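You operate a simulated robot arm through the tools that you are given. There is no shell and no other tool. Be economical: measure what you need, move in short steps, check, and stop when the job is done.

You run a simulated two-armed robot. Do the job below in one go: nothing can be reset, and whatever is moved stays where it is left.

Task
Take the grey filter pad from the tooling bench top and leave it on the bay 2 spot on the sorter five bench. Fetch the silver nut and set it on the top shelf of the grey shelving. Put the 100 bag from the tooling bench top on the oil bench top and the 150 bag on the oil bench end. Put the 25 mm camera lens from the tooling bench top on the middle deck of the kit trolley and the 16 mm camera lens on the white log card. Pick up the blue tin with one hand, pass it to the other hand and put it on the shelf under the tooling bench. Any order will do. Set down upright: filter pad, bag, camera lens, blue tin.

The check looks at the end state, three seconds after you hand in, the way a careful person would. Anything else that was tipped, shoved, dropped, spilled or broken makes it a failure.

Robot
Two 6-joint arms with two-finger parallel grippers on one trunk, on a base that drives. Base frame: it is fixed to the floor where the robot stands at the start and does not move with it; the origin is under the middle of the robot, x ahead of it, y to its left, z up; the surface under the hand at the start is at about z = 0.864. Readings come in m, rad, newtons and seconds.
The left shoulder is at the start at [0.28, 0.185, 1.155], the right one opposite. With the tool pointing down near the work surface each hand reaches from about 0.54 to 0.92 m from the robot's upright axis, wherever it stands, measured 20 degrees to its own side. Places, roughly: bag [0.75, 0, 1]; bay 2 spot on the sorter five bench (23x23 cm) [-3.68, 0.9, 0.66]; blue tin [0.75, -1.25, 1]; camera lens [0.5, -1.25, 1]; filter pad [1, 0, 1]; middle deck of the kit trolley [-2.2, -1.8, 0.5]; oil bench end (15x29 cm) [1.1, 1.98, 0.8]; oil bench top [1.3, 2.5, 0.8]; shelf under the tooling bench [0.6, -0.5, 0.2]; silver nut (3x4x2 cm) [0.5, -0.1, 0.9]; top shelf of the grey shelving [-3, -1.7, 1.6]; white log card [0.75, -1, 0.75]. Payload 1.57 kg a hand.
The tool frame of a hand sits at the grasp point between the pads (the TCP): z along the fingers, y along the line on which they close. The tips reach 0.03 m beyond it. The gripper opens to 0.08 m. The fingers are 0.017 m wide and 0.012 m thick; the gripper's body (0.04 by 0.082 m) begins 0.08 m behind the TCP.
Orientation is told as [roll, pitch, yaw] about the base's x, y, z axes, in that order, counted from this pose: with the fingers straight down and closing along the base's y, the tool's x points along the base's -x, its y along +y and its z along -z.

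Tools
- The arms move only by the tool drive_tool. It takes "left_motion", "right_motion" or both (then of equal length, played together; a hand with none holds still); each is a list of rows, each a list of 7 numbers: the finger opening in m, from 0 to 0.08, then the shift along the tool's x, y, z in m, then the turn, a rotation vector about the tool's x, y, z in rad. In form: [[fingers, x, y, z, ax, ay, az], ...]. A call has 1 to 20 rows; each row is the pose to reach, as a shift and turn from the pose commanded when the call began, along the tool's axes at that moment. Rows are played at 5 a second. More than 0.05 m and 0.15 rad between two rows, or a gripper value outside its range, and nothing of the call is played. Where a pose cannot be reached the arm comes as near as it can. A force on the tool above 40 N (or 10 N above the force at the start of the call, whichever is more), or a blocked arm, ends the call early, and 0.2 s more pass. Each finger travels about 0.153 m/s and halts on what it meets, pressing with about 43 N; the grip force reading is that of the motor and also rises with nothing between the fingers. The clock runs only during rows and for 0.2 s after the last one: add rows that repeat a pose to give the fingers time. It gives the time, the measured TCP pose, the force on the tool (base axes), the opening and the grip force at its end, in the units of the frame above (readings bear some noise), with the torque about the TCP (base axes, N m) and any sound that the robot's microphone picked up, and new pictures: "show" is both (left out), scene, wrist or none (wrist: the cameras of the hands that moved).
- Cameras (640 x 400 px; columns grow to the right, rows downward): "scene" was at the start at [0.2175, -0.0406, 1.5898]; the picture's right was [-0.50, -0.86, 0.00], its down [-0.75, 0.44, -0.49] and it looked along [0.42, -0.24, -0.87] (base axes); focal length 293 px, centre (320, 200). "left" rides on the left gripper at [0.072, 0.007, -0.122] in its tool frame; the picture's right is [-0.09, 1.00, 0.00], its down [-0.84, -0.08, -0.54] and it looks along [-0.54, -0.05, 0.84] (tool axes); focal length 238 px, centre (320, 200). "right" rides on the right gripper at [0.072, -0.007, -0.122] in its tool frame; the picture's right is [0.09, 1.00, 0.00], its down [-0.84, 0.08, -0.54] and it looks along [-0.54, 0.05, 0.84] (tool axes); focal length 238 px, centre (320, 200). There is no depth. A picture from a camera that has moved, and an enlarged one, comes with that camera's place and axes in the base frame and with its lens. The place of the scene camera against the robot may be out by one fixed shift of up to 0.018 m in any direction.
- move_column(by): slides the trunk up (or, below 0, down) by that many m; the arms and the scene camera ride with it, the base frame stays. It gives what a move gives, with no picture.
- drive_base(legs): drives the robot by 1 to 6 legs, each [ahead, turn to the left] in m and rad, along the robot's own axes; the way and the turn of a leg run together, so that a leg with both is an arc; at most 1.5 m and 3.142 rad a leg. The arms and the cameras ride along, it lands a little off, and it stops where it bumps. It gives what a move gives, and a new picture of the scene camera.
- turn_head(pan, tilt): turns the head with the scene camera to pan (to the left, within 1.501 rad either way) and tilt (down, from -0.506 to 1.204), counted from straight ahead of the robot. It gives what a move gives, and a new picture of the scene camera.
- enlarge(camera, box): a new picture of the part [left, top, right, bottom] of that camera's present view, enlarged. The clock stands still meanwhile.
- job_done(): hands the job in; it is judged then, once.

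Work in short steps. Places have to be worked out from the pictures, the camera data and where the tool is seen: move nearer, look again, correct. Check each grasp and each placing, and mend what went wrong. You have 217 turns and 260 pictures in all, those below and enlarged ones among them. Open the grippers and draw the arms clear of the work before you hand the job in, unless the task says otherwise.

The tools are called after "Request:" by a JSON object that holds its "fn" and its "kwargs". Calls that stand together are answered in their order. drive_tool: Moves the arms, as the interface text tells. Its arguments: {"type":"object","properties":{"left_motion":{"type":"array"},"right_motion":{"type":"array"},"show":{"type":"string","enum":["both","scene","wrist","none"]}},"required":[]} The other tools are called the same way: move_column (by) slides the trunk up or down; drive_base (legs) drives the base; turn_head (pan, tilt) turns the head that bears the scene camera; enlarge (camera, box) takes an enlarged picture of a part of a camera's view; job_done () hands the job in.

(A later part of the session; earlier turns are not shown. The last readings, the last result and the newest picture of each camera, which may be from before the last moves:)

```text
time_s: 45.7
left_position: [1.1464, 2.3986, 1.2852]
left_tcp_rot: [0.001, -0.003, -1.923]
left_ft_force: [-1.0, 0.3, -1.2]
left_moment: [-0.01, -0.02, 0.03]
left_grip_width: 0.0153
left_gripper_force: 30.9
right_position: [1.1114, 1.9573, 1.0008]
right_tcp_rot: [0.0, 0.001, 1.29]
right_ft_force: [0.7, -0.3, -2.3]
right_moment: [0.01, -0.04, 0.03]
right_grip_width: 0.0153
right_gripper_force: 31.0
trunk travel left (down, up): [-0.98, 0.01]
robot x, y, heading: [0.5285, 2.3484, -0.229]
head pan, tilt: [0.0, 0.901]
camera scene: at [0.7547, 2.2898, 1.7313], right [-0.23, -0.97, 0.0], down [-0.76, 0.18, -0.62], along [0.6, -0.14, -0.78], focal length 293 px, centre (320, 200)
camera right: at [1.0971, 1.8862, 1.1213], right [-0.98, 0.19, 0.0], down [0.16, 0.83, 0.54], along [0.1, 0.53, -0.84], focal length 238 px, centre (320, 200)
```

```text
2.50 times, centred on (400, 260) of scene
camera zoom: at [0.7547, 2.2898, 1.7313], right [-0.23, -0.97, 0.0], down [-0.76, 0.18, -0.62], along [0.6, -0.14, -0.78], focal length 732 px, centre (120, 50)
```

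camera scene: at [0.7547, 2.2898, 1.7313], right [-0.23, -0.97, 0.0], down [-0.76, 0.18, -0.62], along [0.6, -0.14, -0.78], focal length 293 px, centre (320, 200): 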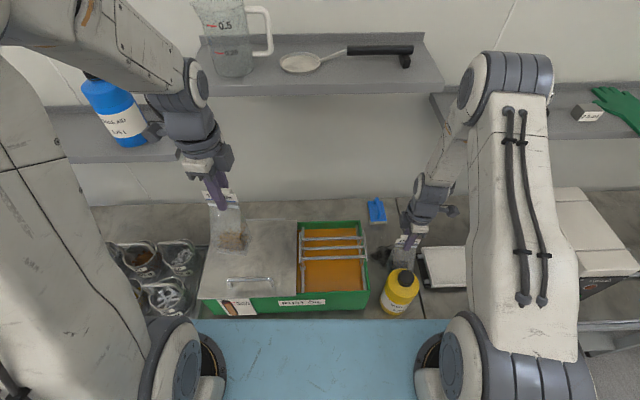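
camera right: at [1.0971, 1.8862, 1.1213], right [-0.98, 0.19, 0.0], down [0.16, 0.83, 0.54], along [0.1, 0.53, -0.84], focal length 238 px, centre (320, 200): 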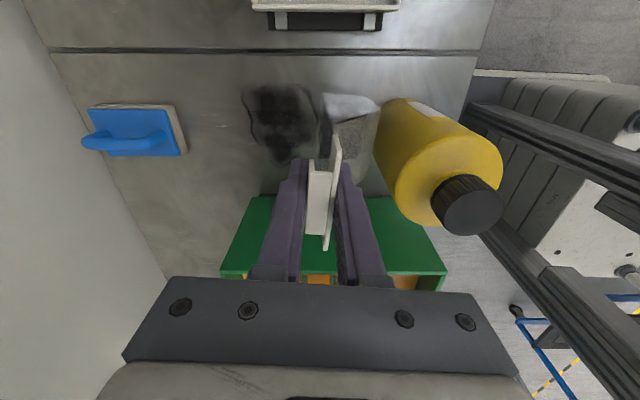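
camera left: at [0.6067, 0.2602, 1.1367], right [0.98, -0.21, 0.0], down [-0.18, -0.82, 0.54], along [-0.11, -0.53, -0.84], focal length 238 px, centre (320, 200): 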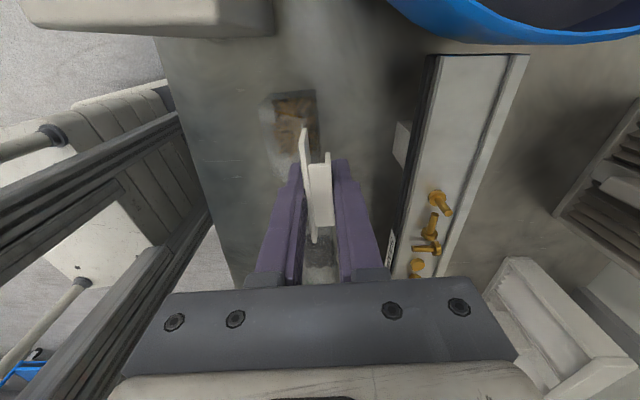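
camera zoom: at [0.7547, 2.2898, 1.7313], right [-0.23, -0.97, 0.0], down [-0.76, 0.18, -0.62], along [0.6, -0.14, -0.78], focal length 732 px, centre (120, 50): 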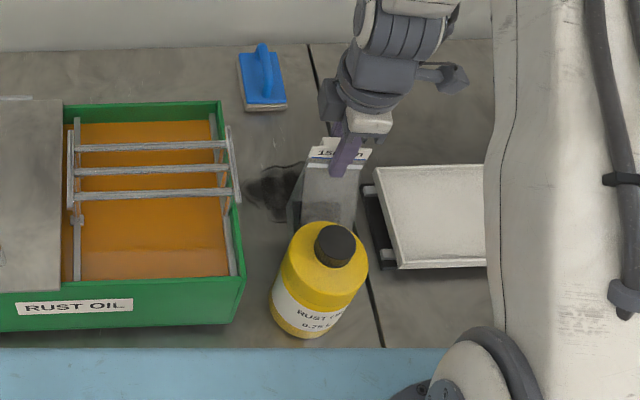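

Clearances look right (~1 cm each side); shift back 5 mm and lower until contact.

Request:
{"fn": "drive_tool", "kwargs": {"right_motion": [[0.0, 0, 0.006, 0.01, 0, 0, 0], [0.0, 0, 0.006, 0.025, 0, 0, 0], [0.0, 0, 0.006, 0.035, 0, 0, 0], [0.0, 0, 0.006, 0.04, 0, 0, 0], [0.0, 0, 0.006, 0.045, 0, 0, 0], [0.0, 0, 0.006, 0.05, 0, 0, 0]]}}

```text
time_s: 47.1
left_position: [1.1472, 2.3992, 1.2852]
left_tcp_rot: [-0.001, -0.001, -1.922]
left_ft_force: [-2.0, 0.4, -1.8]
left_moment: [0.02, -0.05, 0.02]
left_grip_width: 0.0151
left_gripper_force: 31.2
right_position: [1.1056, 1.9596, 0.9516]
right_tcp_rot: [0.0, 0.0, 1.29]
right_ft_force: [0.8, 0.1, -2.5]
right_moment: [-0.03, -0.05, 0.03]
right_grip_width: 0.0152
right_gripper_force: 31.3
trunk travel left (down, up): [-0.98, 0.01]
robot x, y, heading: [0.5242, 2.3511, -0.227]
head pan, tilt: [0.0, 0.901]
camera scene: at [0.7546, 2.2899, 1.7312], right [-0.23, -0.97, 0.0], down [-0.76, 0.18, -0.62], along [0.6, -0.14, -0.78], focal length 293 px, centre (320, 200)
camera right: at [1.0925, 1.8873, 1.0725], right [-0.98, 0.19, 0.0], down [0.16, 0.83, 0.54], along [0.1, 0.53, -0.84], focal length 238 px, centre (320, 200)
```

scene: 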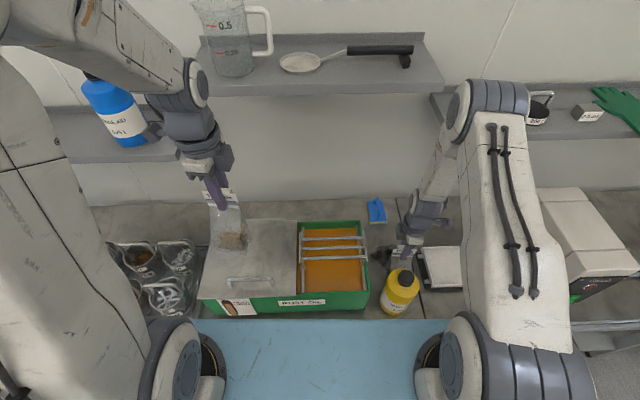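
right: 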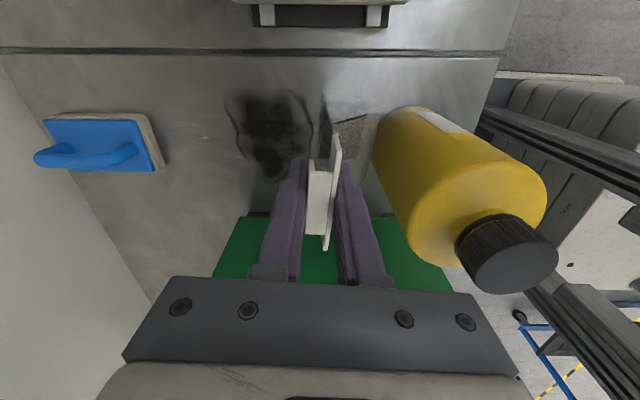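

No contact yet; keep lowering in small steps.

Request:
{"fn": "drive_tool", "kwargs": {"right_motion": [[0.0, 0, 0, 0.003, 0, 0, 0], [0.0, 0, 0, 0.006, 0, 0, 0], [0.0, 0, 0, 0.009, 0, 0, 0], [0.0, 0, 0, 0.012, 0, 0, 0], [0.0, 0, 0, 0.015, 0, 0, 0], [0.0, 0, 0, 0.018, 0, 0, 0], [0.0, 0, 0, 0.021, 0, 0, 0], [0.0, 0, 0, 0.024, 0, 0, 0]], "show": "wrist"}}

```text
time_s: 48.5
left_position: [1.1442, 2.4, 1.2869]
left_tcp_rot: [0.001, 0.0, -1.924]
left_ft_force: [-0.7, 0.4, -2.2]
left_moment: [-0.02, -0.04, 0.01]
left_grip_width: 0.0148
left_gripper_force: 30.9
right_position: [1.1076, 1.9578, 0.9397]
right_tcp_rot: [-0.003, 0.001, 1.29]
right_ft_force: [-2.1, 2.1, 23.1]
right_moment: [0.21, 0.7, 0.0]
right_grip_width: 0.0223
right_gripper_force: 35.6
trunk travel left (down, up): [-0.98, 0.01]
robot x, y, heading: [0.5273, 2.3532, -0.238]
head pan, tilt: [0.0, 0.901]
stopped in row 6 (right hand): the force on the tool passed its limit at 59 N (the readings are from after the stop); the commanded pose is now the measured one
camera right: at [1.093, 1.8867, 1.0604], right [-0.98, 0.19, 0.0], down [0.16, 0.83, 0.54], along [0.1, 0.53, -0.84], focal length 238 px, centre (320, 200)
```

right: 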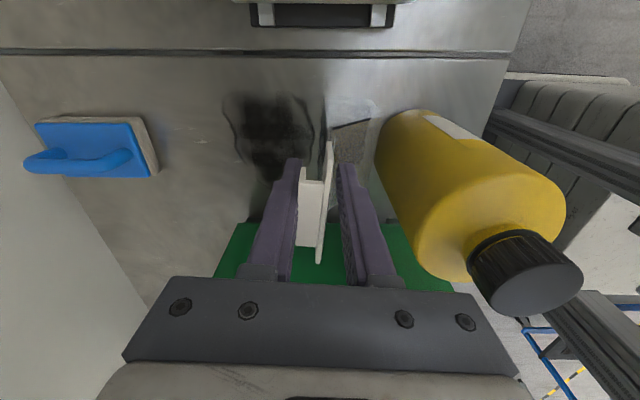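

Contact: the bag stands on the bench (surface ≈0.795). Open gently and look.

Request:
{"fn": "drive_tool", "kwargs": {"right_motion": [[0.025, 0, 0, -0.001, 0, 0, 0], [0.035, 0, 0, -0.001, 0, 0, 0], [0.045, 0, 0, -0.001, 0, 0, 0], [0.05, 0, 0, -0.001, 0, 0, 0]]}}

```text
time_s: 49.5
left_position: [1.1463, 2.3984, 1.2856]
left_tcp_rot: [0.0, 0.001, -1.922]
left_ft_force: [-0.8, -0.8, -0.8]
left_moment: [0.0, -0.01, 0.03]
left_grip_width: 0.0151
left_gripper_force: 30.9
right_position: [1.106, 1.9589, 0.9374]
right_tcp_rot: [0.001, 0.002, 1.289]
right_ft_force: [-0.4, 0.3, 0.5]
right_moment: [-0.02, 0.02, 0.01]
right_grip_width: 0.0502
right_gripper_force: 0.0
trunk travel left (down, up): [-0.98, 0.01]
robot x, y, heading: [0.5257, 2.3524, -0.234]
head pan, tilt: [0.0, 0.901]
camera scene: at [0.7545, 2.29, 1.7313], right [-0.23, -0.97, 0.0], down [-0.76, 0.18, -0.62], along [0.6, -0.14, -0.78], focal length 293 px, centre (320, 200)
camera right: at [1.0922, 1.8864, 1.0581], right [-0.98, 0.19, 0.0], down [0.16, 0.83, 0.54], along [0.1, 0.53, -0.84], focal length 238 px, centre (320, 200)
```

scene: 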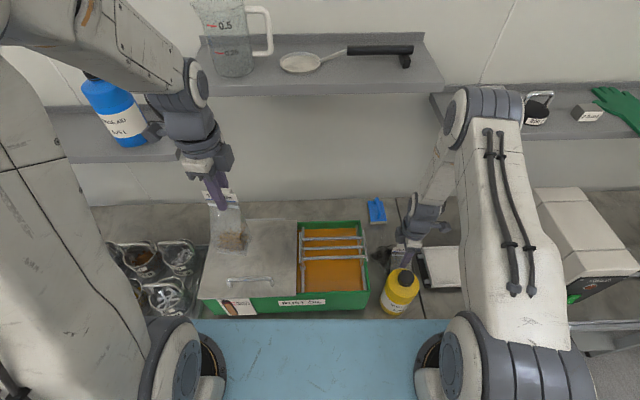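
right: 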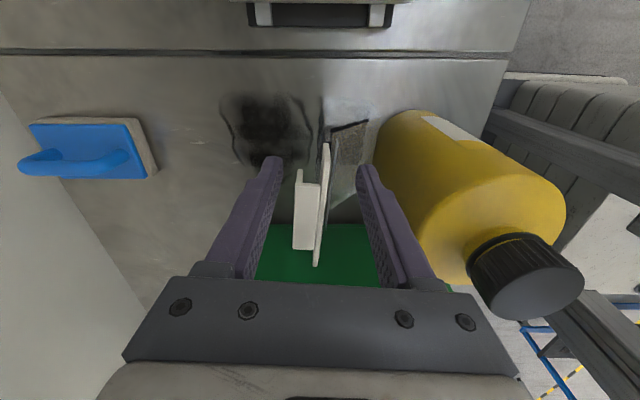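

Released and standing. Draw straight up.

Request:
{"fn": "drive_tool", "kwargs": {"right_motion": [[0.05, 0, 0, -0.03, 0, 0, 0], [0.05, 0, 0, -0.08, 0, 0, 0], [0.05, 0, 0, -0.13, 0, 0, 0], [0.05, 0, 0, -0.18, 0, 0, 0], [0.05, 0, 0, -0.23, 0, 0, 0], [0.05, 0, 0, -0.28, 0, 0, 0], [0.05, 0, 0, -0.33, 0, 0, 0]], "show": "wrist"}}

Request:
{"fn": "enlarge", "kwargs": {"camera": "scene", "box": [320, 180, 480, 340]}}

```text
time_s: 51.1
left_position: [1.1464, 2.399, 1.2849]
left_tcp_rot: [-0.001, 0.0, -1.922]
left_ft_force: [-0.1, -0.5, -1.6]
left_moment: [-0.02, -0.02, 0.01]
left_grip_width: 0.015
left_gripper_force: 30.7
right_position: [1.1052, 1.9581, 1.2678]
right_tcp_rot: [0.004, -0.001, 1.291]
right_ft_force: [0.7, 0.6, -0.7]
right_moment: [0.0, -0.01, -0.01]
right_grip_width: 0.0498
right_gripper_force: 0.0
trunk travel left (down, up): [-0.98, 0.01]
robot x, y, heading: [0.5252, 2.3502, -0.232]
head pan, tilt: [0.0, 0.901]
camera right: at [1.0925, 1.8861, 1.3888], right [-0.98, 0.19, 0.0], down [0.16, 0.82, 0.54], along [0.1, 0.53, -0.84], focal length 238 px, centre (320, 200)
```

right: 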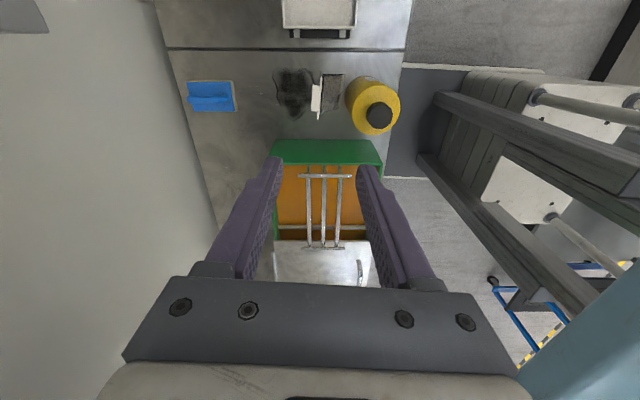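

```text
2.50 times, centred on (400, 260) of scene
camera zoom: at [0.7544, 2.29, 1.7312], right [-0.23, -0.97, 0.0], down [-0.76, 0.18, -0.62], along [0.6, -0.14, -0.78], focal length 732 px, centre (120, 50)
```

zoom: 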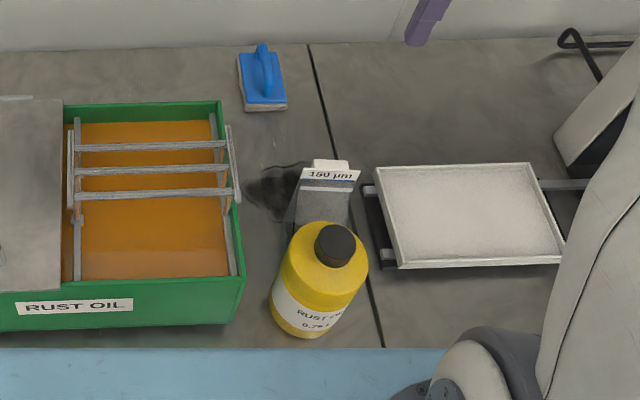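

The 150 bag stands upright on the bench end. For the 100 bag I'll use the free bench-top patch behind the stain (≈(1.265,1.94)), with the bag turned around so the hand stays out from under the shelf. Turn the left hand (half now) and retract the right.

Request:
{"fn": "drive_tool", "kwargs": {"left_motion": [[0.0, 0, 0, 0, 0, 0, -0.143], [0.0, 0, 0, 0, 0, 0, -0.286], [0.0, 0, 0, 0, 0, 0, -0.428], [0.0, 0, 0, 0, 0, 0, -0.571], [0.0, 0, 0, 0, 0, 0, -0.714], [0.0, 0, 0, 0, 0, 0, -0.857], [0.0, 0, 0, 0, 0, 0, -1.0], [0.0, 0, 0, 0, 0, 0, -1.142], [0.0, 0, 0, 0, 0, 0, -1.285], [0.0, 0, 0, 0, 0, 0, -1.428], [0.0, 0, 0, 0, 0, 0, -1.571]], "right_motion": [[0.05, 0, 0.012, 0, 0, 0, 0], [0.05, 0, 0.024, 0, 0, 0, 0], [0.05, 0, 0.036, 0, 0, 0, 0], [0.05, 0, 0.048, 0, 0, 0, 0], [0.05, 0, 0.06, 0, 0, 0, 0], [0.05, 0, 0.07, 0, 0, 0, 0], [0.05, 0, 0.08, 0, 0, 0, 0], [0.05, 0, 0.09, 0, 0, 0, 0], [0.05, 0, 0.1, 0, 0, 0, 0], [0.05, 0, 0.11, 0, 0, 0, 0], [0.05, 0, 0.12, 0, 0, 0, 0]], "show": "none"}}

Request:
{"fn": "drive_tool", "kwargs": {"left_motion": [[0.0, 0, 0, 0, 0, 0, -0.143], [0.0, 0, 0, 0, 0, 0, -0.286], [0.0, 0, 0, 0, 0, 0, -0.428], [0.0, 0, 0, 0, 0, 0, -0.571], [0.0, 0, 0, 0, 0, 0, -0.714], [0.0, 0, 0, 0, 0, 0, -0.857], [0.0, 0, 0, 0, 0, 0, -1.0], [0.0, 0, 0, 0, 0, 0, -1.142], [0.0, 0, 0, 0, 0, 0, -1.285], [0.0, 0, 0, 0, 0, 0, -1.428], [0.0, 0, 0, 0, 0, 0, -1.571]], "show": "none"}}

Request:
{"fn": "drive_base", "kwargs": {"legs": [[0, -0.4]]}}

```text
time_s: 53.5
left_position: [1.1456, 2.3992, 1.2871]
left_tcp_rot: [0.0, 0.0, -0.349]
left_ft_force: [-0.3, -0.5, -1.8]
left_moment: [0.06, -0.04, -0.02]
left_grip_width: 0.015
left_gripper_force: 30.9
right_position: [0.99, 1.9898, 1.2669]
right_tcp_rot: [0.002, -0.001, 1.289]
right_ft_force: [-0.2, -0.2, 0.8]
right_moment: [-0.02, 0.01, 0.01]
right_grip_width: 0.0502
right_gripper_force: 0.2
trunk travel left (down, up): [-0.98, 0.01]
robot x, y, heading: [0.5256, 2.3516, -0.234]
head pan, tilt: [0.0, 0.901]
```

```text
time_s: 55.9
left_position: [1.1472, 2.3978, 1.2846]
left_tcp_rot: [0.002, 0.001, 1.221]
left_ft_force: [0.4, 0.2, -2.0]
left_moment: [0.03, 0.03, 0.01]
left_grip_width: 0.0148
left_gripper_force: 31.1
right_position: [0.9917, 1.9898, 1.2663]
right_tcp_rot: [0.001, 0.0, 1.292]
right_ft_force: [-0.5, 0.1, 0.3]
right_moment: [0.02, -0.03, 0.02]
right_grip_width: 0.05
right_gripper_force: 0.1
trunk travel left (down, up): [-0.98, 0.01]
robot x, y, heading: [0.5254, 2.3494, -0.234]
head pan, tilt: [0.0, 0.901]
```

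```text
time_s: 57.5
left_position: [1.1146, 2.1509, 1.2856]
left_tcp_rot: [0.0, 0.001, 0.816]
left_ft_force: [-0.1, 0.1, -1.6]
left_moment: [0.03, 0.02, 0.02]
left_grip_width: 0.0149
left_gripper_force: 30.8
right_position: [0.812, 1.8353, 1.2664]
right_tcp_rot: [0.001, 0.0, 0.886]
right_ft_force: [1.5, 0.5, 0.4]
right_moment: [0.0, 0.0, -0.02]
right_grip_width: 0.0497
right_gripper_force: 0.0
trunk travel left (down, up): [-0.98, 0.01]
robot x, y, heading: [0.5242, 2.349, -0.639]
head pan, tilt: [0.0, 0.901]
camera scene: at [0.7145, 2.2039, 1.7313], right [-0.59, -0.8, 0.0], down [-0.63, 0.47, -0.62], along [0.5, -0.37, -0.78], focal length 293 px, centre (320, 200)
```

scene: 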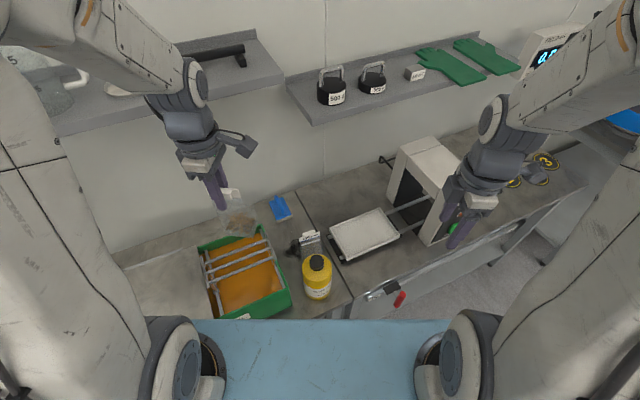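

Lower the trunk by 0.15 to get under shelf height, then move the left hand over the patch behind the stain.

Request:
{"fn": "move_column", "kwargs": {"by": -0.15}}

Request:
{"fn": "drive_tool", "kwargs": {"left_motion": [[0.0, 0.008, -0.028, 0, 0, 0, -0.07], [0.0, 0.015, -0.056, 0, 0, 0, -0.139], [0.0, 0.023, -0.084, 0, 0, 0, -0.208], [0.0, 0.031, -0.112, 0, 0, 0, -0.277], [0.0, 0.038, -0.141, 0, 0, 0, -0.346], [0.0, 0.046, -0.169, 0, 0, 0, -0.416], [0.0, 0.054, -0.197, 0, 0, 0, -0.485], [0.0, 0.0613, -0.225, 0, 0, 0, -0.554]]}}

```text
time_s: 59.2
left_position: [1.121, 2.146, 1.1428]
left_tcp_rot: [-0.03, -0.005, 0.818]
left_ft_force: [1.3, -1.4, 21.4]
left_moment: [-0.36, -0.38, 0.03]
left_grip_width: 0.0181
left_gripper_force: 33.2
right_position: [0.8108, 1.8365, 1.1184]
right_tcp_rot: [0.001, -0.001, 0.887]
right_ft_force: [-1.5, -0.2, 0.0]
right_moment: [0.01, -0.02, 0.0]
right_grip_width: 0.05
right_gripper_force: 0.1
trunk travel left (down, up): [-0.83, 0.16]
robot x, y, heading: [0.5234, 2.3541, -0.64]
head pan, tilt: [0.0, 0.901]
stopped: the force on the tool passed its limit at 68 N (the readings are from after the stop); the commanded pose is now the measured one
```

```text
time_s: 59.5
left_position: [1.1272, 2.1396, 1.1444]
left_tcp_rot: [-0.033, -0.006, 0.839]
left_ft_force: [1.3, 0.3, 11.0]
left_moment: [-0.29, -0.51, 0.07]
left_grip_width: 0.0157
left_gripper_force: 31.5
right_position: [0.8125, 1.8371, 1.1174]
right_tcp_rot: [0.0, 0.0, 0.886]
right_ft_force: [0.3, -0.2, -0.3]
right_moment: [-0.03, -0.01, 0.0]
right_grip_width: 0.05
right_gripper_force: 0.0
trunk travel left (down, up): [-0.83, 0.16]
robot x, y, heading: [0.5235, 2.3536, -0.638]
head pan, tilt: [0.0, 0.901]
stopped in row 1 (left hand): the force on the tool passed its limit at 63 N (the readings are from after the stop); the commanded pose is now the measured one
camera scene: at [0.7137, 2.2045, 1.5814], right [-0.59, -0.8, 0.0], down [-0.63, 0.47, -0.62], along [0.5, -0.37, -0.78], focal length 293 px, centre (320, 200)
camera left: at [1.0696, 2.0938, 1.2643], right [-0.68, 0.73, -0.03], down [0.6, 0.58, 0.55], along [0.42, 0.35, -0.84], focal length 238 px, centre (320, 200)
```

scene: 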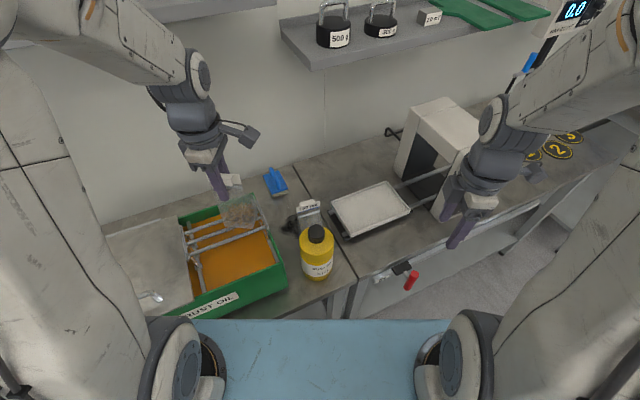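
left: 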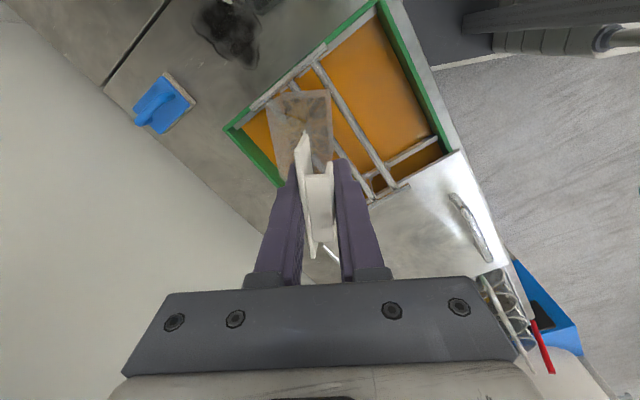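

The bag bottom touched the rack over the tray. I lift the left hand straight up first.

Request:
{"fn": "drive_tool", "kwargs": {"left_motion": [[0.0, 0, 0, -0.02, 0, 0, 0], [0.0, 0, 0, -0.04, 0, 0, 0], [0.0, 0, 0, -0.06, 0, 0, 0]]}}

Request:
{"fn": "enlarge", "kwargs": {"camera": "scene", "box": [160, 140, 360, 300]}}

```text
time_s: 60.3
left_position: [1.1244, 2.1407, 1.2027]
left_tcp_rot: [-0.027, -0.004, 0.837]
left_ft_force: [0.1, -0.4, -1.4]
left_moment: [-0.06, -0.07, -0.01]
left_grip_width: 0.0131
left_gripper_force: 29.8
right_position: [0.8116, 1.8374, 1.1177]
right_tcp_rot: [0.002, 0.0, 0.887]
right_ft_force: [0.1, -0.7, 0.5]
right_moment: [0.0, -0.02, -0.02]
right_grip_width: 0.0502
right_gripper_force: 0.0
trunk travel left (down, up): [-0.83, 0.16]
robot x, y, heading: [0.5247, 2.3558, -0.632]
head pan, tilt: [0.0, 0.901]
camera scene: at [0.7146, 2.2041, 1.5817], right [-0.59, -0.8, 0.0], down [-0.63, 0.47, -0.62], along [0.5, -0.37, -0.78], focal length 293 px, centre (320, 200)
camera left: at [1.0683, 2.0944, 1.3235], right [-0.68, 0.73, -0.03], down [0.61, 0.58, 0.55], along [0.42, 0.36, -0.84], focal length 238 px, centre (320, 200)
```

scene: 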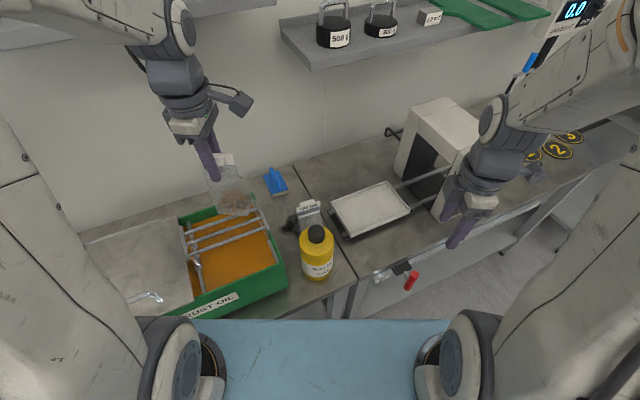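
left: 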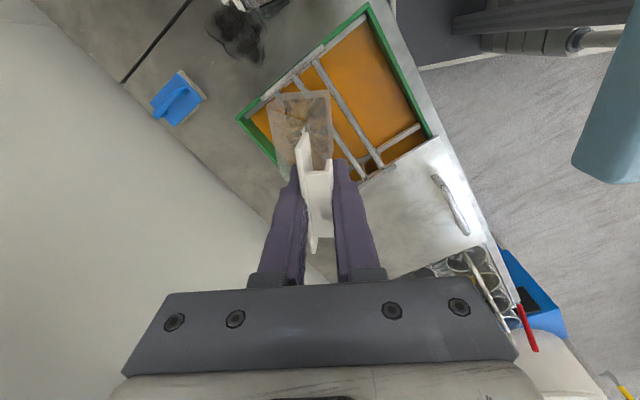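

```text
2.50 times, centred on (260, 220) of scene
camera zoom: at [0.7146, 2.2041, 1.5817], right [-0.59, -0.8, 0.0], down [-0.63, 0.47, -0.62], along [0.5, -0.37, -0.78], focal length 732 px, centre (470, 150)
```

zoom: 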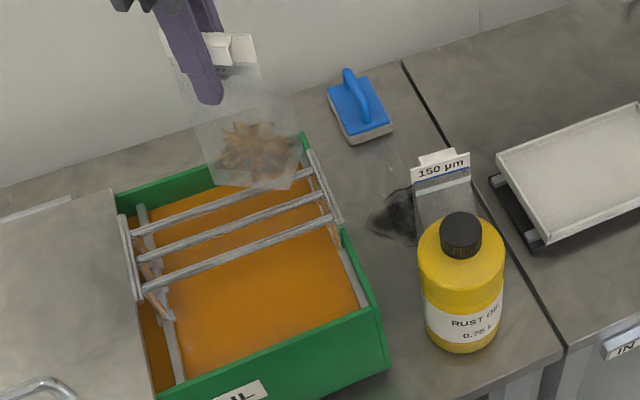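

Rack is undisturbed. Now at safe height I move toward the patch staying clear of the shelf, levelling the slight tilt.

Request:
{"fn": "drive_tool", "kwargs": {"left_motion": [[0.0, 0.0151, -0.0283, 0, -0.003, -0.003, -0.089], [0.0, 0.0302, -0.0567, 0, -0.006, -0.007, -0.178], [0.0, 0.0452, -0.085, 0, -0.009, -0.01, -0.267], [0.0, 0.0603, -0.1133, 0, -0.012, -0.013, -0.355], [0.0, 0.0754, -0.1417, 0, -0.015, -0.017, -0.444], [0.0, 0.0905, -0.17, 0, -0.018, -0.02, -0.533]]}}

```text
time_s: 61.7
left_position: [1.1917, 1.9592, 1.2072]
left_tcp_rot: [-0.014, -0.016, 1.373]
left_ft_force: [-0.2, 0.2, -1.5]
left_moment: [-0.03, -0.01, 0.01]
left_grip_width: 0.0154
left_gripper_force: 30.6
right_position: [0.8107, 1.8377, 1.1161]
right_tcp_rot: [0.001, 0.001, 0.886]
right_ft_force: [-0.9, 0.8, 0.0]
right_moment: [0.01, -0.02, 0.0]
right_grip_width: 0.0503
right_gripper_force: 0.0
trunk travel left (down, up): [-0.83, 0.16]
robot x, y, heading: [0.5224, 2.3529, -0.636]
head pan, tilt: [0.0, 0.901]
camera scene: at [0.7145, 2.2042, 1.5817], right [-0.59, -0.8, 0.0], down [-0.63, 0.47, -0.62], along [0.5, -0.37, -0.78], focal length 293 px, centre (320, 200)
camera left: at [1.1688, 1.8903, 1.3274], right [-0.96, 0.29, -0.01], down [0.23, 0.8, 0.55], along [0.17, 0.53, -0.83], focal length 238 px, centre (320, 200)
```

scene: 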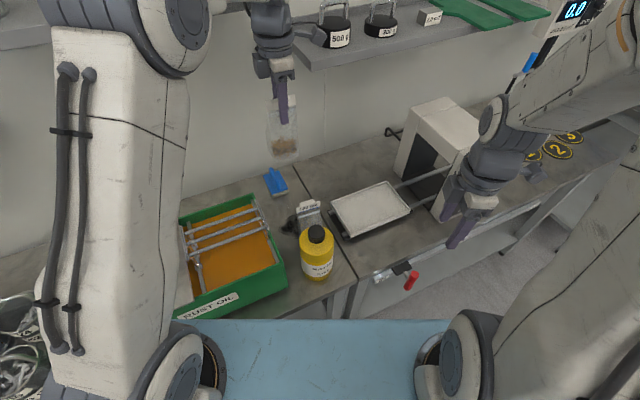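
left: 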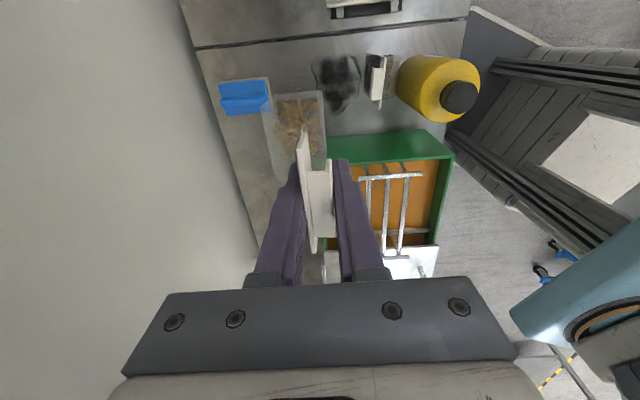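

The weights shelf (z≈1.27, corner ≈(1.23,1.84)) is close to the wrist camera, so I descend here first, below shelf height, and then move forward.

Request:
{"fn": "drive_tool", "kwargs": {"left_motion": [[0.0, 0, 0, 0.04, 0, 0, 0], [0.0, 0, 0, 0.08, 0, 0, 0], [0.0, 0, 0, 0.12, 0, 0, 0], [0.0, 0, 0, 0.16, 0, 0, 0], [0.0, 0, 0, 0.18, 0, 0, 0], [0.0, -0.003, -0.019, 0.18, 0, 0, 0], [0.0, -0.0065, -0.0375, 0.18, 0, 0, 0]]}}

Request:
{"fn": "enlarge", "kwargs": {"camera": "scene", "box": [200, 100, 360, 260]}}

```text
time_s: 63.3
left_position: [1.2345, 1.9604, 1.028]
left_tcp_rot: [-0.014, -0.012, 1.373]
left_ft_force: [-0.7, 0.1, -1.8]
left_moment: [0.0, 0.02, 0.0]
left_grip_width: 0.0152
left_gripper_force: 30.9
right_position: [0.8117, 1.8371, 1.1163]
right_tcp_rot: [0.003, 0.0, 0.887]
right_ft_force: [-0.8, -0.5, 0.4]
right_moment: [-0.01, 0.0, 0.02]
right_grip_width: 0.0502
right_gripper_force: 0.1
trunk travel left (down, up): [-0.83, 0.16]
robot x, y, heading: [0.526, 2.3543, -0.639]
head pan, tilt: [0.0, 0.901]
camera scene: at [0.7145, 2.2041, 1.5818], right [-0.59, -0.8, 0.0], down [-0.63, 0.47, -0.62], along [0.5, -0.37, -0.78], focal length 293 px, centre (320, 200)
camera left: at [1.21, 1.892, 1.1483], right [-0.96, 0.29, -0.01], down [0.23, 0.8, 0.55], along [0.17, 0.53, -0.83], focal length 238 px, centre (320, 200)
```

scene: 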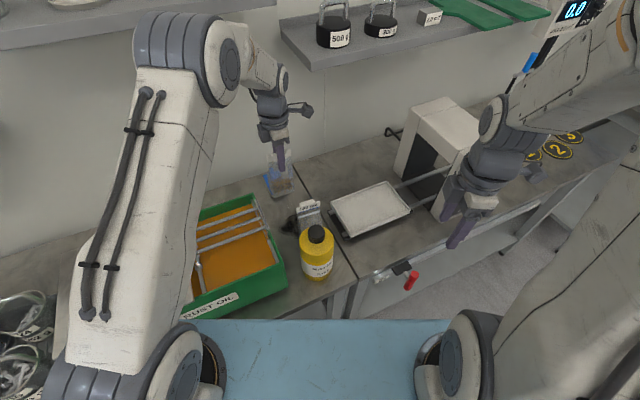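
left: 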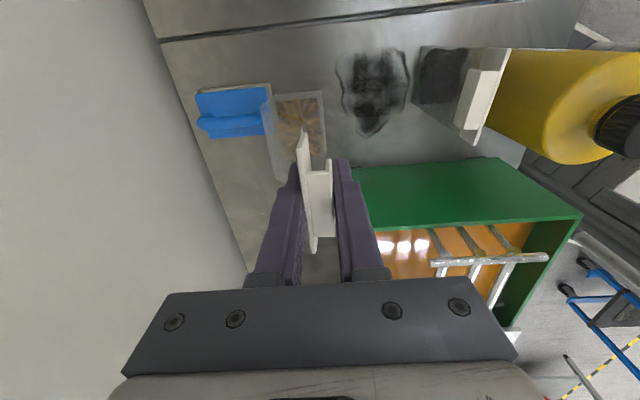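

```text
2.50 times, centred on (280, 180) of scene
camera zoom: at [0.7145, 2.2041, 1.5818], right [-0.59, -0.8, 0.0], down [-0.63, 0.47, -0.62], along [0.5, -0.37, -0.78], focal length 732 px, centre (420, 250)
```

zoom: 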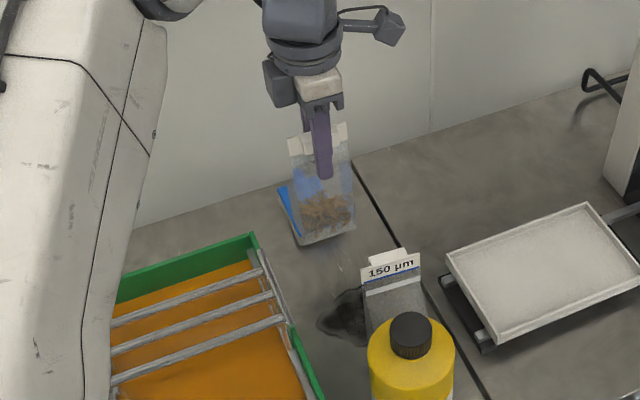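

Well aligned (bag 1.231–1.287 in gap 1.21–1.297). Lower until contact.

Request:
{"fn": "drive_tool", "kwargs": {"left_motion": [[0.0, 0, 0.003, 0.025, 0, 0, 0], [0.0, 0, 0.003, 0.05, 0, 0, 0], [0.0, 0, 0.003, 0.065, 0, 0, 0], [0.0, 0, 0.003, 0.07, 0, 0, 0], [0.0, 0, 0.003, 0.073, 0, 0, 0], [0.0, 0, 0.003, 0.076, 0, 0, 0], [0.0, 0, 0.003, 0.079, 0, 0, 0], [0.0, 0, 0.003, 0.082, 0, 0, 0], [0.0, 0, 0.003, 0.085, 0, 0, 0], [0.0, 0, 0.003, 0.088, 0, 0, 0], [0.0, 0, 0.003, 0.091, 0, 0, 0]]}}

```text
time_s: 65.5
left_position: [1.2323, 1.9616, 0.9445]
left_tcp_rot: [-0.023, -0.01, 1.372]
left_ft_force: [-1.4, 2.6, 15.5]
left_moment: [-0.37, -0.44, 0.01]
left_grip_width: 0.0154
left_gripper_force: 31.4
right_position: [0.8108, 1.8382, 1.1177]
right_tcp_rot: [0.0, 0.0, 0.887]
right_ft_force: [0.1, -0.7, -0.1]
right_moment: [-0.02, -0.03, -0.02]
right_grip_width: 0.05
right_gripper_force: 0.1
trunk travel left (down, up): [-0.83, 0.16]
robot x, y, heading: [0.5244, 2.3508, -0.638]
head pan, tilt: [0.0, 0.901]
stopped in row 10 (left hand): the force on the tool passed its limit at 42 N (the readings are from after the stop); the commanded pose is now the measured one
camera scene: at [0.7135, 2.2049, 1.5819], right [-0.59, -0.8, 0.0], down [-0.63, 0.47, -0.62], along [0.5, -0.37, -0.78], focal length 293 px, centre (320, 200)
camera left: at [1.2081, 1.8921, 1.066], right [-0.96, 0.29, -0.02], down [0.23, 0.8, 0.55], along [0.18, 0.52, -0.83], focal length 238 px, centre (320, 200)
```

scene: 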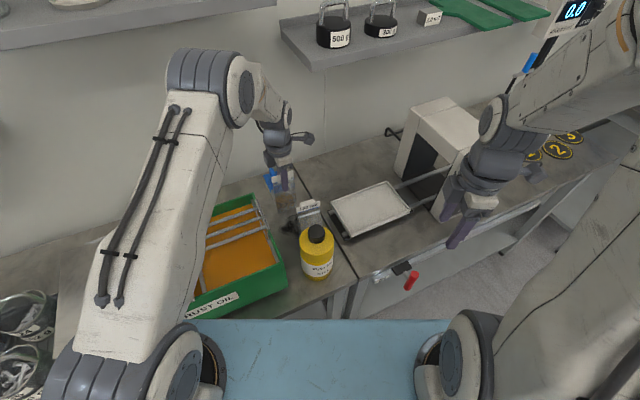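
left: 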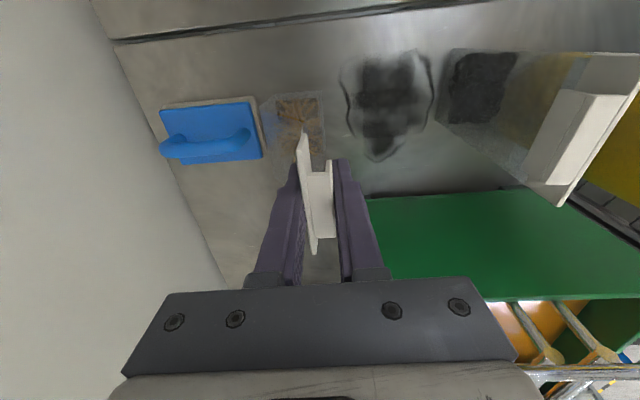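

Down. Open gently and then draw back/up.

Request:
{"fn": "drive_tool", "kwargs": {"left_motion": [[0.02, 0, 0, -0.001, 0, 0, 0], [0.03, 0, 0, -0.001, 0, 0, 0], [0.04, 0, 0, -0.001, 0, 0, 0], [0.048, 0, 0, -0.001, 0, 0, 0], [0.048, 0, 0, -0.03, 0, 0, 0], [0.048, 0, 0, -0.06, 0, 0, 0], [0.048, 0, 0, -0.09, 0, 0, 0]]}}

Request:
{"fn": "enlarge", "kwargs": {"camera": "scene", "box": [200, 100, 360, 260]}}

```text
time_s: 67.1
left_position: [1.2301, 1.9586, 1.0334]
left_tcp_rot: [-0.016, -0.009, 1.371]
left_ft_force: [-0.2, 0.6, 0.0]
left_moment: [0.02, 0.01, 0.0]
left_grip_width: 0.0481
left_gripper_force: 0.1
right_position: [0.8119, 1.8363, 1.1179]
right_tcp_rot: [0.002, 0.0, 0.888]
right_ft_force: [0.0, 0.3, -0.6]
right_moment: [0.0, 0.01, 0.01]
right_grip_width: 0.0502
right_gripper_force: 0.2
trunk travel left (down, up): [-0.83, 0.16]
robot x, y, heading: [0.5258, 2.3532, -0.639]
head pan, tilt: [0.0, 0.901]
camera scene: at [0.7145, 2.2042, 1.5817], right [-0.59, -0.8, 0.0], down [-0.63, 0.47, -0.62], along [0.5, -0.37, -0.78], focal length 293 px, centre (320, 200)
camera left: at [1.2054, 1.8911, 1.1541], right [-0.96, 0.29, -0.02], down [0.23, 0.8, 0.55], along [0.17, 0.53, -0.83], focal length 238 px, centre (320, 200)
```

scene: 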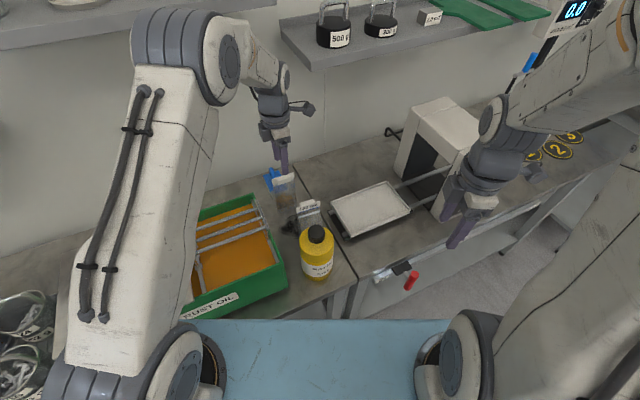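
left: 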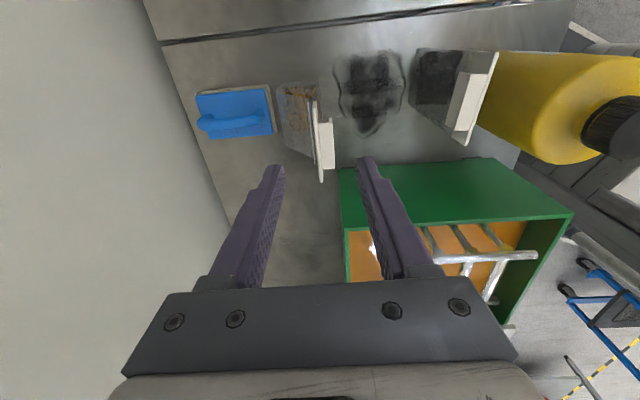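

```text
2.50 times, centred on (280, 180) of scene
camera zoom: at [0.7145, 2.2042, 1.5817], right [-0.59, -0.8, 0.0], down [-0.63, 0.47, -0.62], along [0.5, -0.37, -0.78], focal length 732 px, centre (420, 250)
```

zoom: 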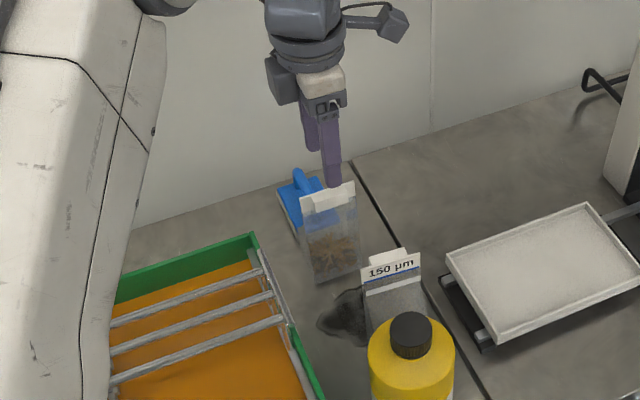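

Both bags stand upright. Draw the left hand up a little, back, then up.

Request:
{"fn": "drive_tool", "kwargs": {"left_motion": [[0.048, 0, 0, -0.03, 0, 0, 0], [0.048, 0, 0.03, -0.05, 0, 0, 0], [0.048, 0, 0.07, -0.07, 0, 0, 0], [0.048, 0, 0.11, -0.11, 0, 0, 0], [0.048, 0, 0.15, -0.15, 0, 0, 0], [0.048, 0, 0.15, -0.18, 0, 0, 0]], "show": "scene"}}

```text
refused: row 4 steps farther than a row can; nothing moved
```

Request:
{"fn": "drive_tool", "kwargs": {"left_motion": [[0.048, 0, 0, -0.03, 0, 0, 0], [0.048, 0, 0.03, -0.05, 0, 0, 0], [0.048, 0, 0.07, -0.07, 0, 0, 0], [0.048, 0, 0.1, -0.1, 0, 0, 0], [0.048, 0, 0.13, -0.13, 0, 0, 0], [0.048, 0, 0.15, -0.16, 0, 0, 0]], "show": "scene"}}

```text
time_s: 68.5
left_position: [1.0788, 1.9879, 1.1915]
left_tcp_rot: [-0.016, -0.01, 1.371]
left_ft_force: [0.2, -0.1, 0.0]
left_moment: [0.03, -0.01, -0.05]
left_grip_width: 0.048
left_gripper_force: 0.0
right_position: [0.8117, 1.8369, 1.1166]
right_tcp_rot: [0.003, -0.001, 0.887]
right_ft_force: [-0.4, 0.2, 0.3]
right_moment: [-0.01, 0.0, -0.03]
right_grip_width: 0.0497
right_gripper_force: 0.0
trunk travel left (down, up): [-0.83, 0.16]
robot x, y, heading: [0.5266, 2.3451, -0.641]
head pan, tilt: [0.0, 0.901]
camera scene: at [0.7145, 2.2042, 1.5818], right [-0.59, -0.8, 0.0], down [-0.63, 0.47, -0.62], along [0.5, -0.37, -0.78], focal length 293 px, centre (320, 200)
```

scene: 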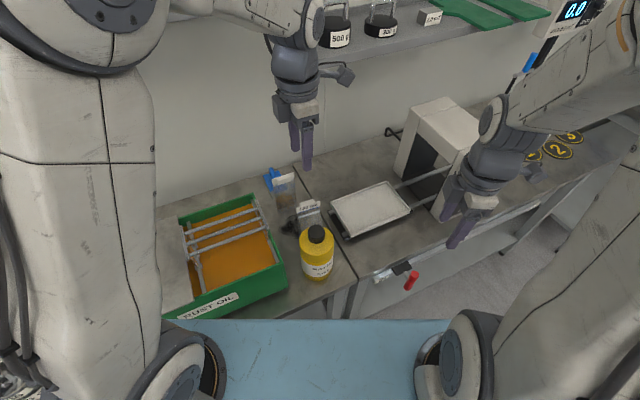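

Now raise the trunk a bit, back away and drive to the right end of the tooling bench (lenses, tin).

Request:
{"fn": "move_column", "kwargs": {"by": 0.1}}

Request:
{"fn": "drive_base", "kwargs": {"legs": [[-0.3, 0], [0, -1.195], [1.3, 0], [1.32, 0], [0, 0.265], [1.1, 0]]}}

```text
time_s: 69.8
left_position: [1.0785, 1.9873, 1.2924]
left_tcp_rot: [-0.018, -0.011, 1.372]
left_ft_force: [-0.2, -0.1, 0.0]
left_moment: [0.01, 0.01, 0.01]
left_grip_width: 0.0482
left_gripper_force: 0.0
right_position: [0.8121, 1.8379, 1.2173]
right_tcp_rot: [0.001, 0.0, 0.885]
right_ft_force: [1.5, 0.1, -0.1]
right_moment: [0.05, 0.04, 0.0]
right_grip_width: 0.0501
right_gripper_force: 0.0
trunk travel left (down, up): [-0.93, 0.06]
robot x, y, heading: [0.5224, 2.3499, -0.64]
head pan, tilt: [0.0, 0.901]
```

```text
time_s: 93.3
left_position: [-0.417, -1.7443, 1.2918]
left_tcp_rot: [-0.018, -0.011, 0.422]
left_ft_force: [-0.3, 0.6, 0.0]
left_moment: [-0.01, 0.02, -0.01]
left_grip_width: 0.0482
left_gripper_force: 0.1
right_position: [-0.6944, -1.613, 1.2161]
right_tcp_rot: [0.003, 0.002, -0.064]
right_ft_force: [-0.2, 0.0, -0.5]
right_moment: [0.02, 0.0, -0.03]
right_grip_width: 0.05
right_gripper_force: 0.1
trunk travel left (down, up): [-0.93, 0.06]
robot x, y, heading: [-0.4461, -1.0775, -1.584]
head pan, tilt: [0.0, 0.901]
camera scene: at [-0.4471, -1.3238, 1.6818], right [-1.0, 0.02, 0.0], down [0.01, 0.78, -0.62], along [-0.01, -0.62, -0.78], focal length 293 px, centre (320, 200)
```

scene: 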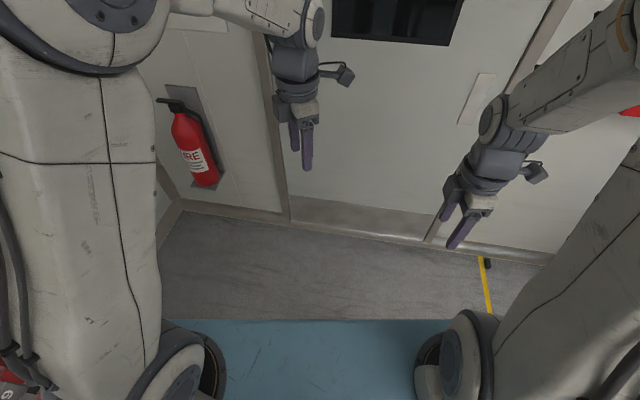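

While here I look toward −x for the trolley and grey shelving.

Request:
{"fn": "turn_head", "kwargs": {"pan": -1.2, "tilt": 0.3}}

Request:
{"fn": "turn_head", "kwargs": {"pan": 0.0, "tilt": 0.75}}

Request:
{"fn": "drive_base", "kwargs": {"legs": [[0, 1.584]]}}

```text
time_s: 94.7
left_position: [-0.4167, -1.7437, 1.2913]
left_tcp_rot: [-0.017, -0.012, 0.421]
left_ft_force: [-0.7, -0.5, 0.1]
left_moment: [-0.02, -0.01, 0.0]
left_grip_width: 0.048
left_gripper_force: 0.1
right_position: [-0.6956, -1.614, 1.217]
right_tcp_rot: [0.002, 0.0, -0.063]
right_ft_force: [-0.3, -0.8, 0.5]
right_moment: [-0.01, 0.0, 0.02]
right_grip_width: 0.0498
right_gripper_force: 0.1
trunk travel left (down, up): [-0.93, 0.06]
robot x, y, heading: [-0.4436, -1.0781, -1.586]
head pan, tilt: [-1.201, 0.3]
camera scene: at [-0.5335, -1.2809, 1.734], right [-0.35, 0.94, 0.0], down [0.28, 0.1, -0.96], along [-0.9, -0.33, -0.3], focal length 293 px, centre (320, 200)
```

scene: 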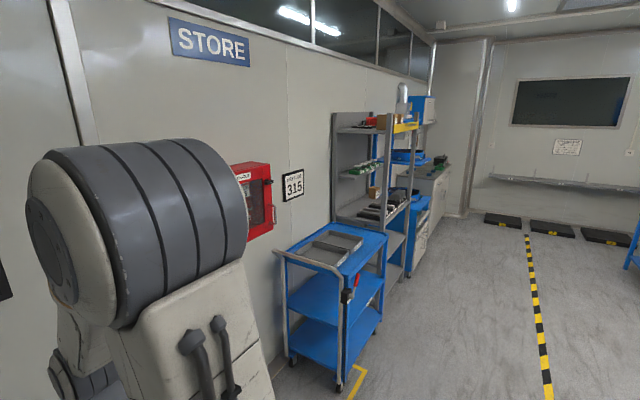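

```text
time_s: 96.1
left_position: [-0.4173, -1.7434, 1.292]
left_tcp_rot: [-0.018, -0.011, 0.423]
left_ft_force: [0.0, 0.8, -0.3]
left_moment: [-0.01, 0.01, -0.02]
left_grip_width: 0.0481
left_gripper_force: 0.1
right_position: [-0.6953, -1.6137, 1.2173]
right_tcp_rot: [0.002, 0.0, -0.064]
right_ft_force: [0.1, -0.4, -0.1]
right_moment: [-0.01, -0.02, 0.02]
right_grip_width: 0.0504
right_gripper_force: 0.1
trunk travel left (down, up): [-0.93, 0.06]
robot x, y, heading: [-0.4455, -1.0778, -1.588]
head pan, tilt: [0.0, 0.75]
camera scene: at [-0.4473, -1.3313, 1.6937], right [-1.0, 0.02, 0.0], down [0.01, 0.68, -0.73], along [-0.01, -0.73, -0.68], focal length 293 px, centre (320, 200)
```

scene: 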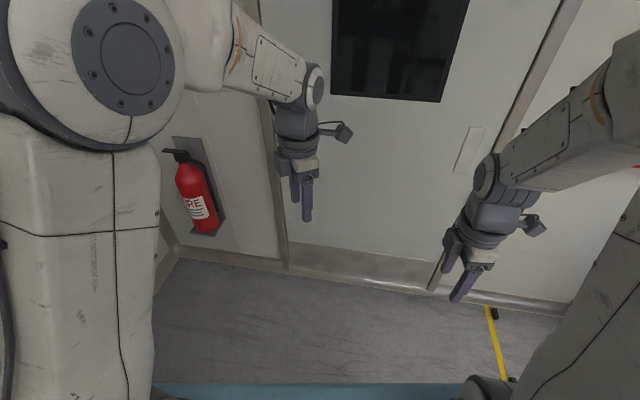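

```text
time_s: 100.4
left_position: [0.216, -1.0186, 1.2918]
left_tcp_rot: [-0.017, -0.011, 2.047]
left_ft_force: [-0.6, -1.0, -0.4]
left_moment: [0.0, 0.0, 0.01]
left_grip_width: 0.0481
left_gripper_force: 0.0
right_position: [0.101, -1.3037, 1.2185]
right_tcp_rot: [0.001, -0.001, 1.56]
right_ft_force: [-0.1, 0.8, -0.1]
right_moment: [0.02, 0.02, -0.01]
right_grip_width: 0.0503
right_gripper_force: 0.0
trunk travel left (down, up): [-0.93, 0.06]
robot x, y, heading: [-0.4397, -1.0823, 0.039]
head pan, tilt: [0.0, 0.75]
camera scene: at [-0.2006, -1.0791, 1.6937], right [0.04, -1.0, 0.0], down [-0.68, -0.03, -0.73], along [0.73, 0.03, -0.68], focal length 293 px, centre (320, 200)
```

scene: 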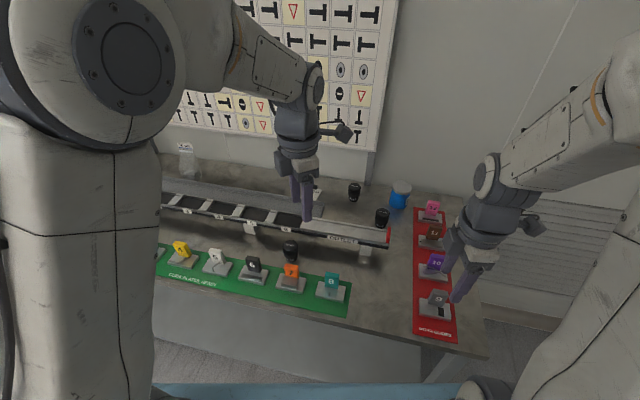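

Good overall view. Enlarge to locate lenses, tin, log card.

Request:
{"fn": "enlarge", "kwargs": {"camera": "scene", "box": [240, 160, 480, 310]}}

Request:
{"fn": "enlarge", "kwargs": {"camera": "scene", "box": [325, 170, 425, 235]}}

```text
2.67 times, centred on (360, 235) of scene
camera zoom: at [-0.2006, -1.0791, 1.6937], right [0.04, -1.0, 0.0], down [-0.68, -0.03, -0.73], along [0.73, 0.03, -0.68], focal length 781 px, centre (213, 107)
```

zoom: 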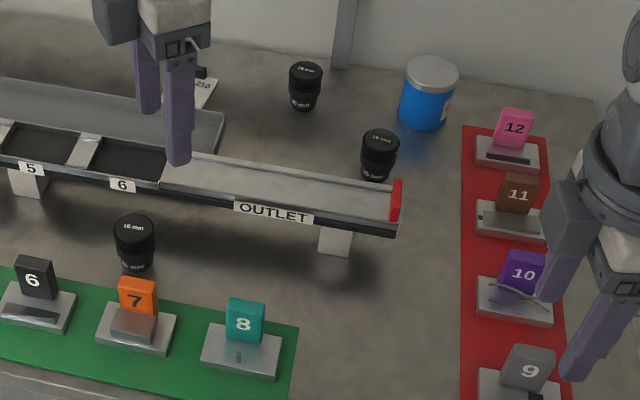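

```text
6.15 times, centred on (375, 202) of scene
camera zoom: at [-0.2006, -1.0791, 1.6937], right [0.04, -1.0, 0.0], down [-0.68, -0.03, -0.73], along [0.73, 0.03, -0.68], focal length 1802 px, centre (-18, 185)
```

zoom: 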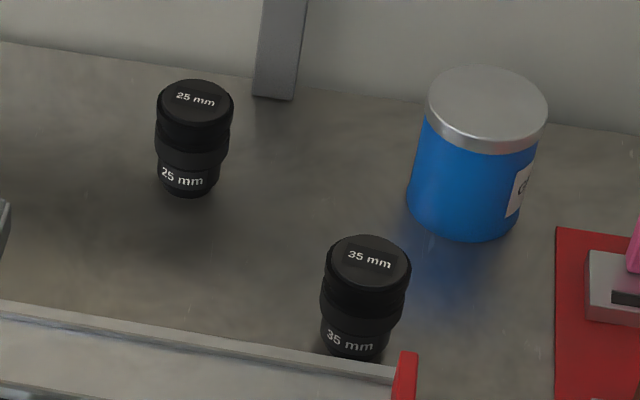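

Identified: 25 mm at ≈(0.695,-1.18), 35 mm ≈(0.555,-1.28), near lens (16 mm?) ≈(0.39,-0.957), tin ≈(0.68,-1.366), card ≈(0.73,-1.03). The bench is yawed about −0.19. I take up a position facing it squarely.

Request:
{"fn": "drive_base", "kwargs": {"legs": [[0, 0.24], [0.257, 0], [0, -0.47]]}}

Request:
{"fn": "turn_head", "kwargs": {"pan": 0.0, "tilt": 0.95}}

```text
time_s: 103.0
left_position: [0.3998, -0.8076, 1.2909]
left_tcp_rot: [-0.015, -0.012, 2.266]
left_ft_force: [-0.9, 0.1, 0.6]
left_moment: [-0.02, 0.02, -0.01]
left_grip_width: 0.0482
left_gripper_force: 0.0
right_position: [0.3517, -1.1114, 1.2168]
right_tcp_rot: [0.001, -0.001, 1.782]
right_ft_force: [0.2, 0.6, -0.6]
right_moment: [0.01, 0.04, 0.01]
right_grip_width: 0.0499
right_gripper_force: 0.0
trunk travel left (down, up): [-0.93, 0.06]
robot x, y, heading: [-0.2345, -1.0142, 0.255]
head pan, tilt: [0.0, 0.75]
stopped in leg 2: the robot was blocked; the commanded pose is now the measured one
camera scene: at [0.0044, -0.9571, 1.6936], right [0.26, -0.97, 0.0], down [-0.66, -0.17, -0.73], along [0.71, 0.19, -0.68], focal length 293 px, centre (320, 200)
```

scene: 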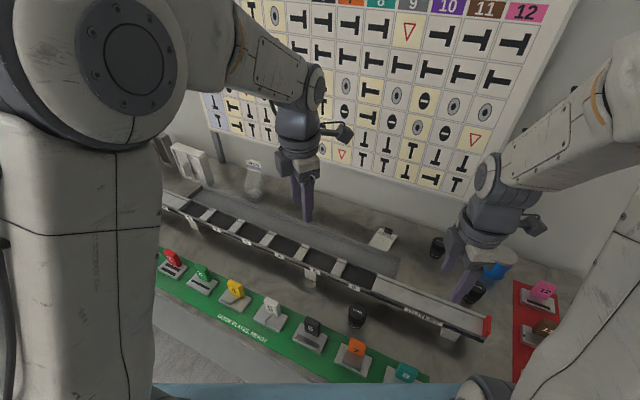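

```text
time_s: 103.8
left_position: [0.3991, -0.807, 1.2898]
left_tcp_rot: [-0.015, -0.012, 2.268]
left_ft_force: [0.2, -0.3, -1.5]
left_moment: [0.01, 0.03, -0.01]
left_grip_width: 0.0479
left_gripper_force: 0.1
right_position: [0.351, -1.1128, 1.2178]
right_tcp_rot: [0.001, 0.0, 1.783]
right_ft_force: [0.6, -0.2, -0.6]
right_moment: [0.01, 0.03, -0.02]
right_grip_width: 0.0501
right_gripper_force: 0.0
trunk travel left (down, up): [-0.93, 0.06]
robot x, y, heading: [-0.2288, -1.0123, 0.263]
head pan, tilt: [0.0, 0.949]
camera scene: at [-0.0059, -0.9597, 1.6782], right [0.26, -0.97, 0.0], down [-0.79, -0.21, -0.58], along [0.56, 0.15, -0.81], focal length 293 px, centre (320, 200)
```

scene: 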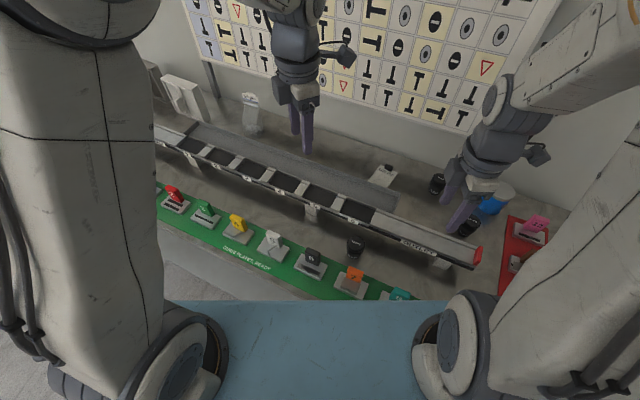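

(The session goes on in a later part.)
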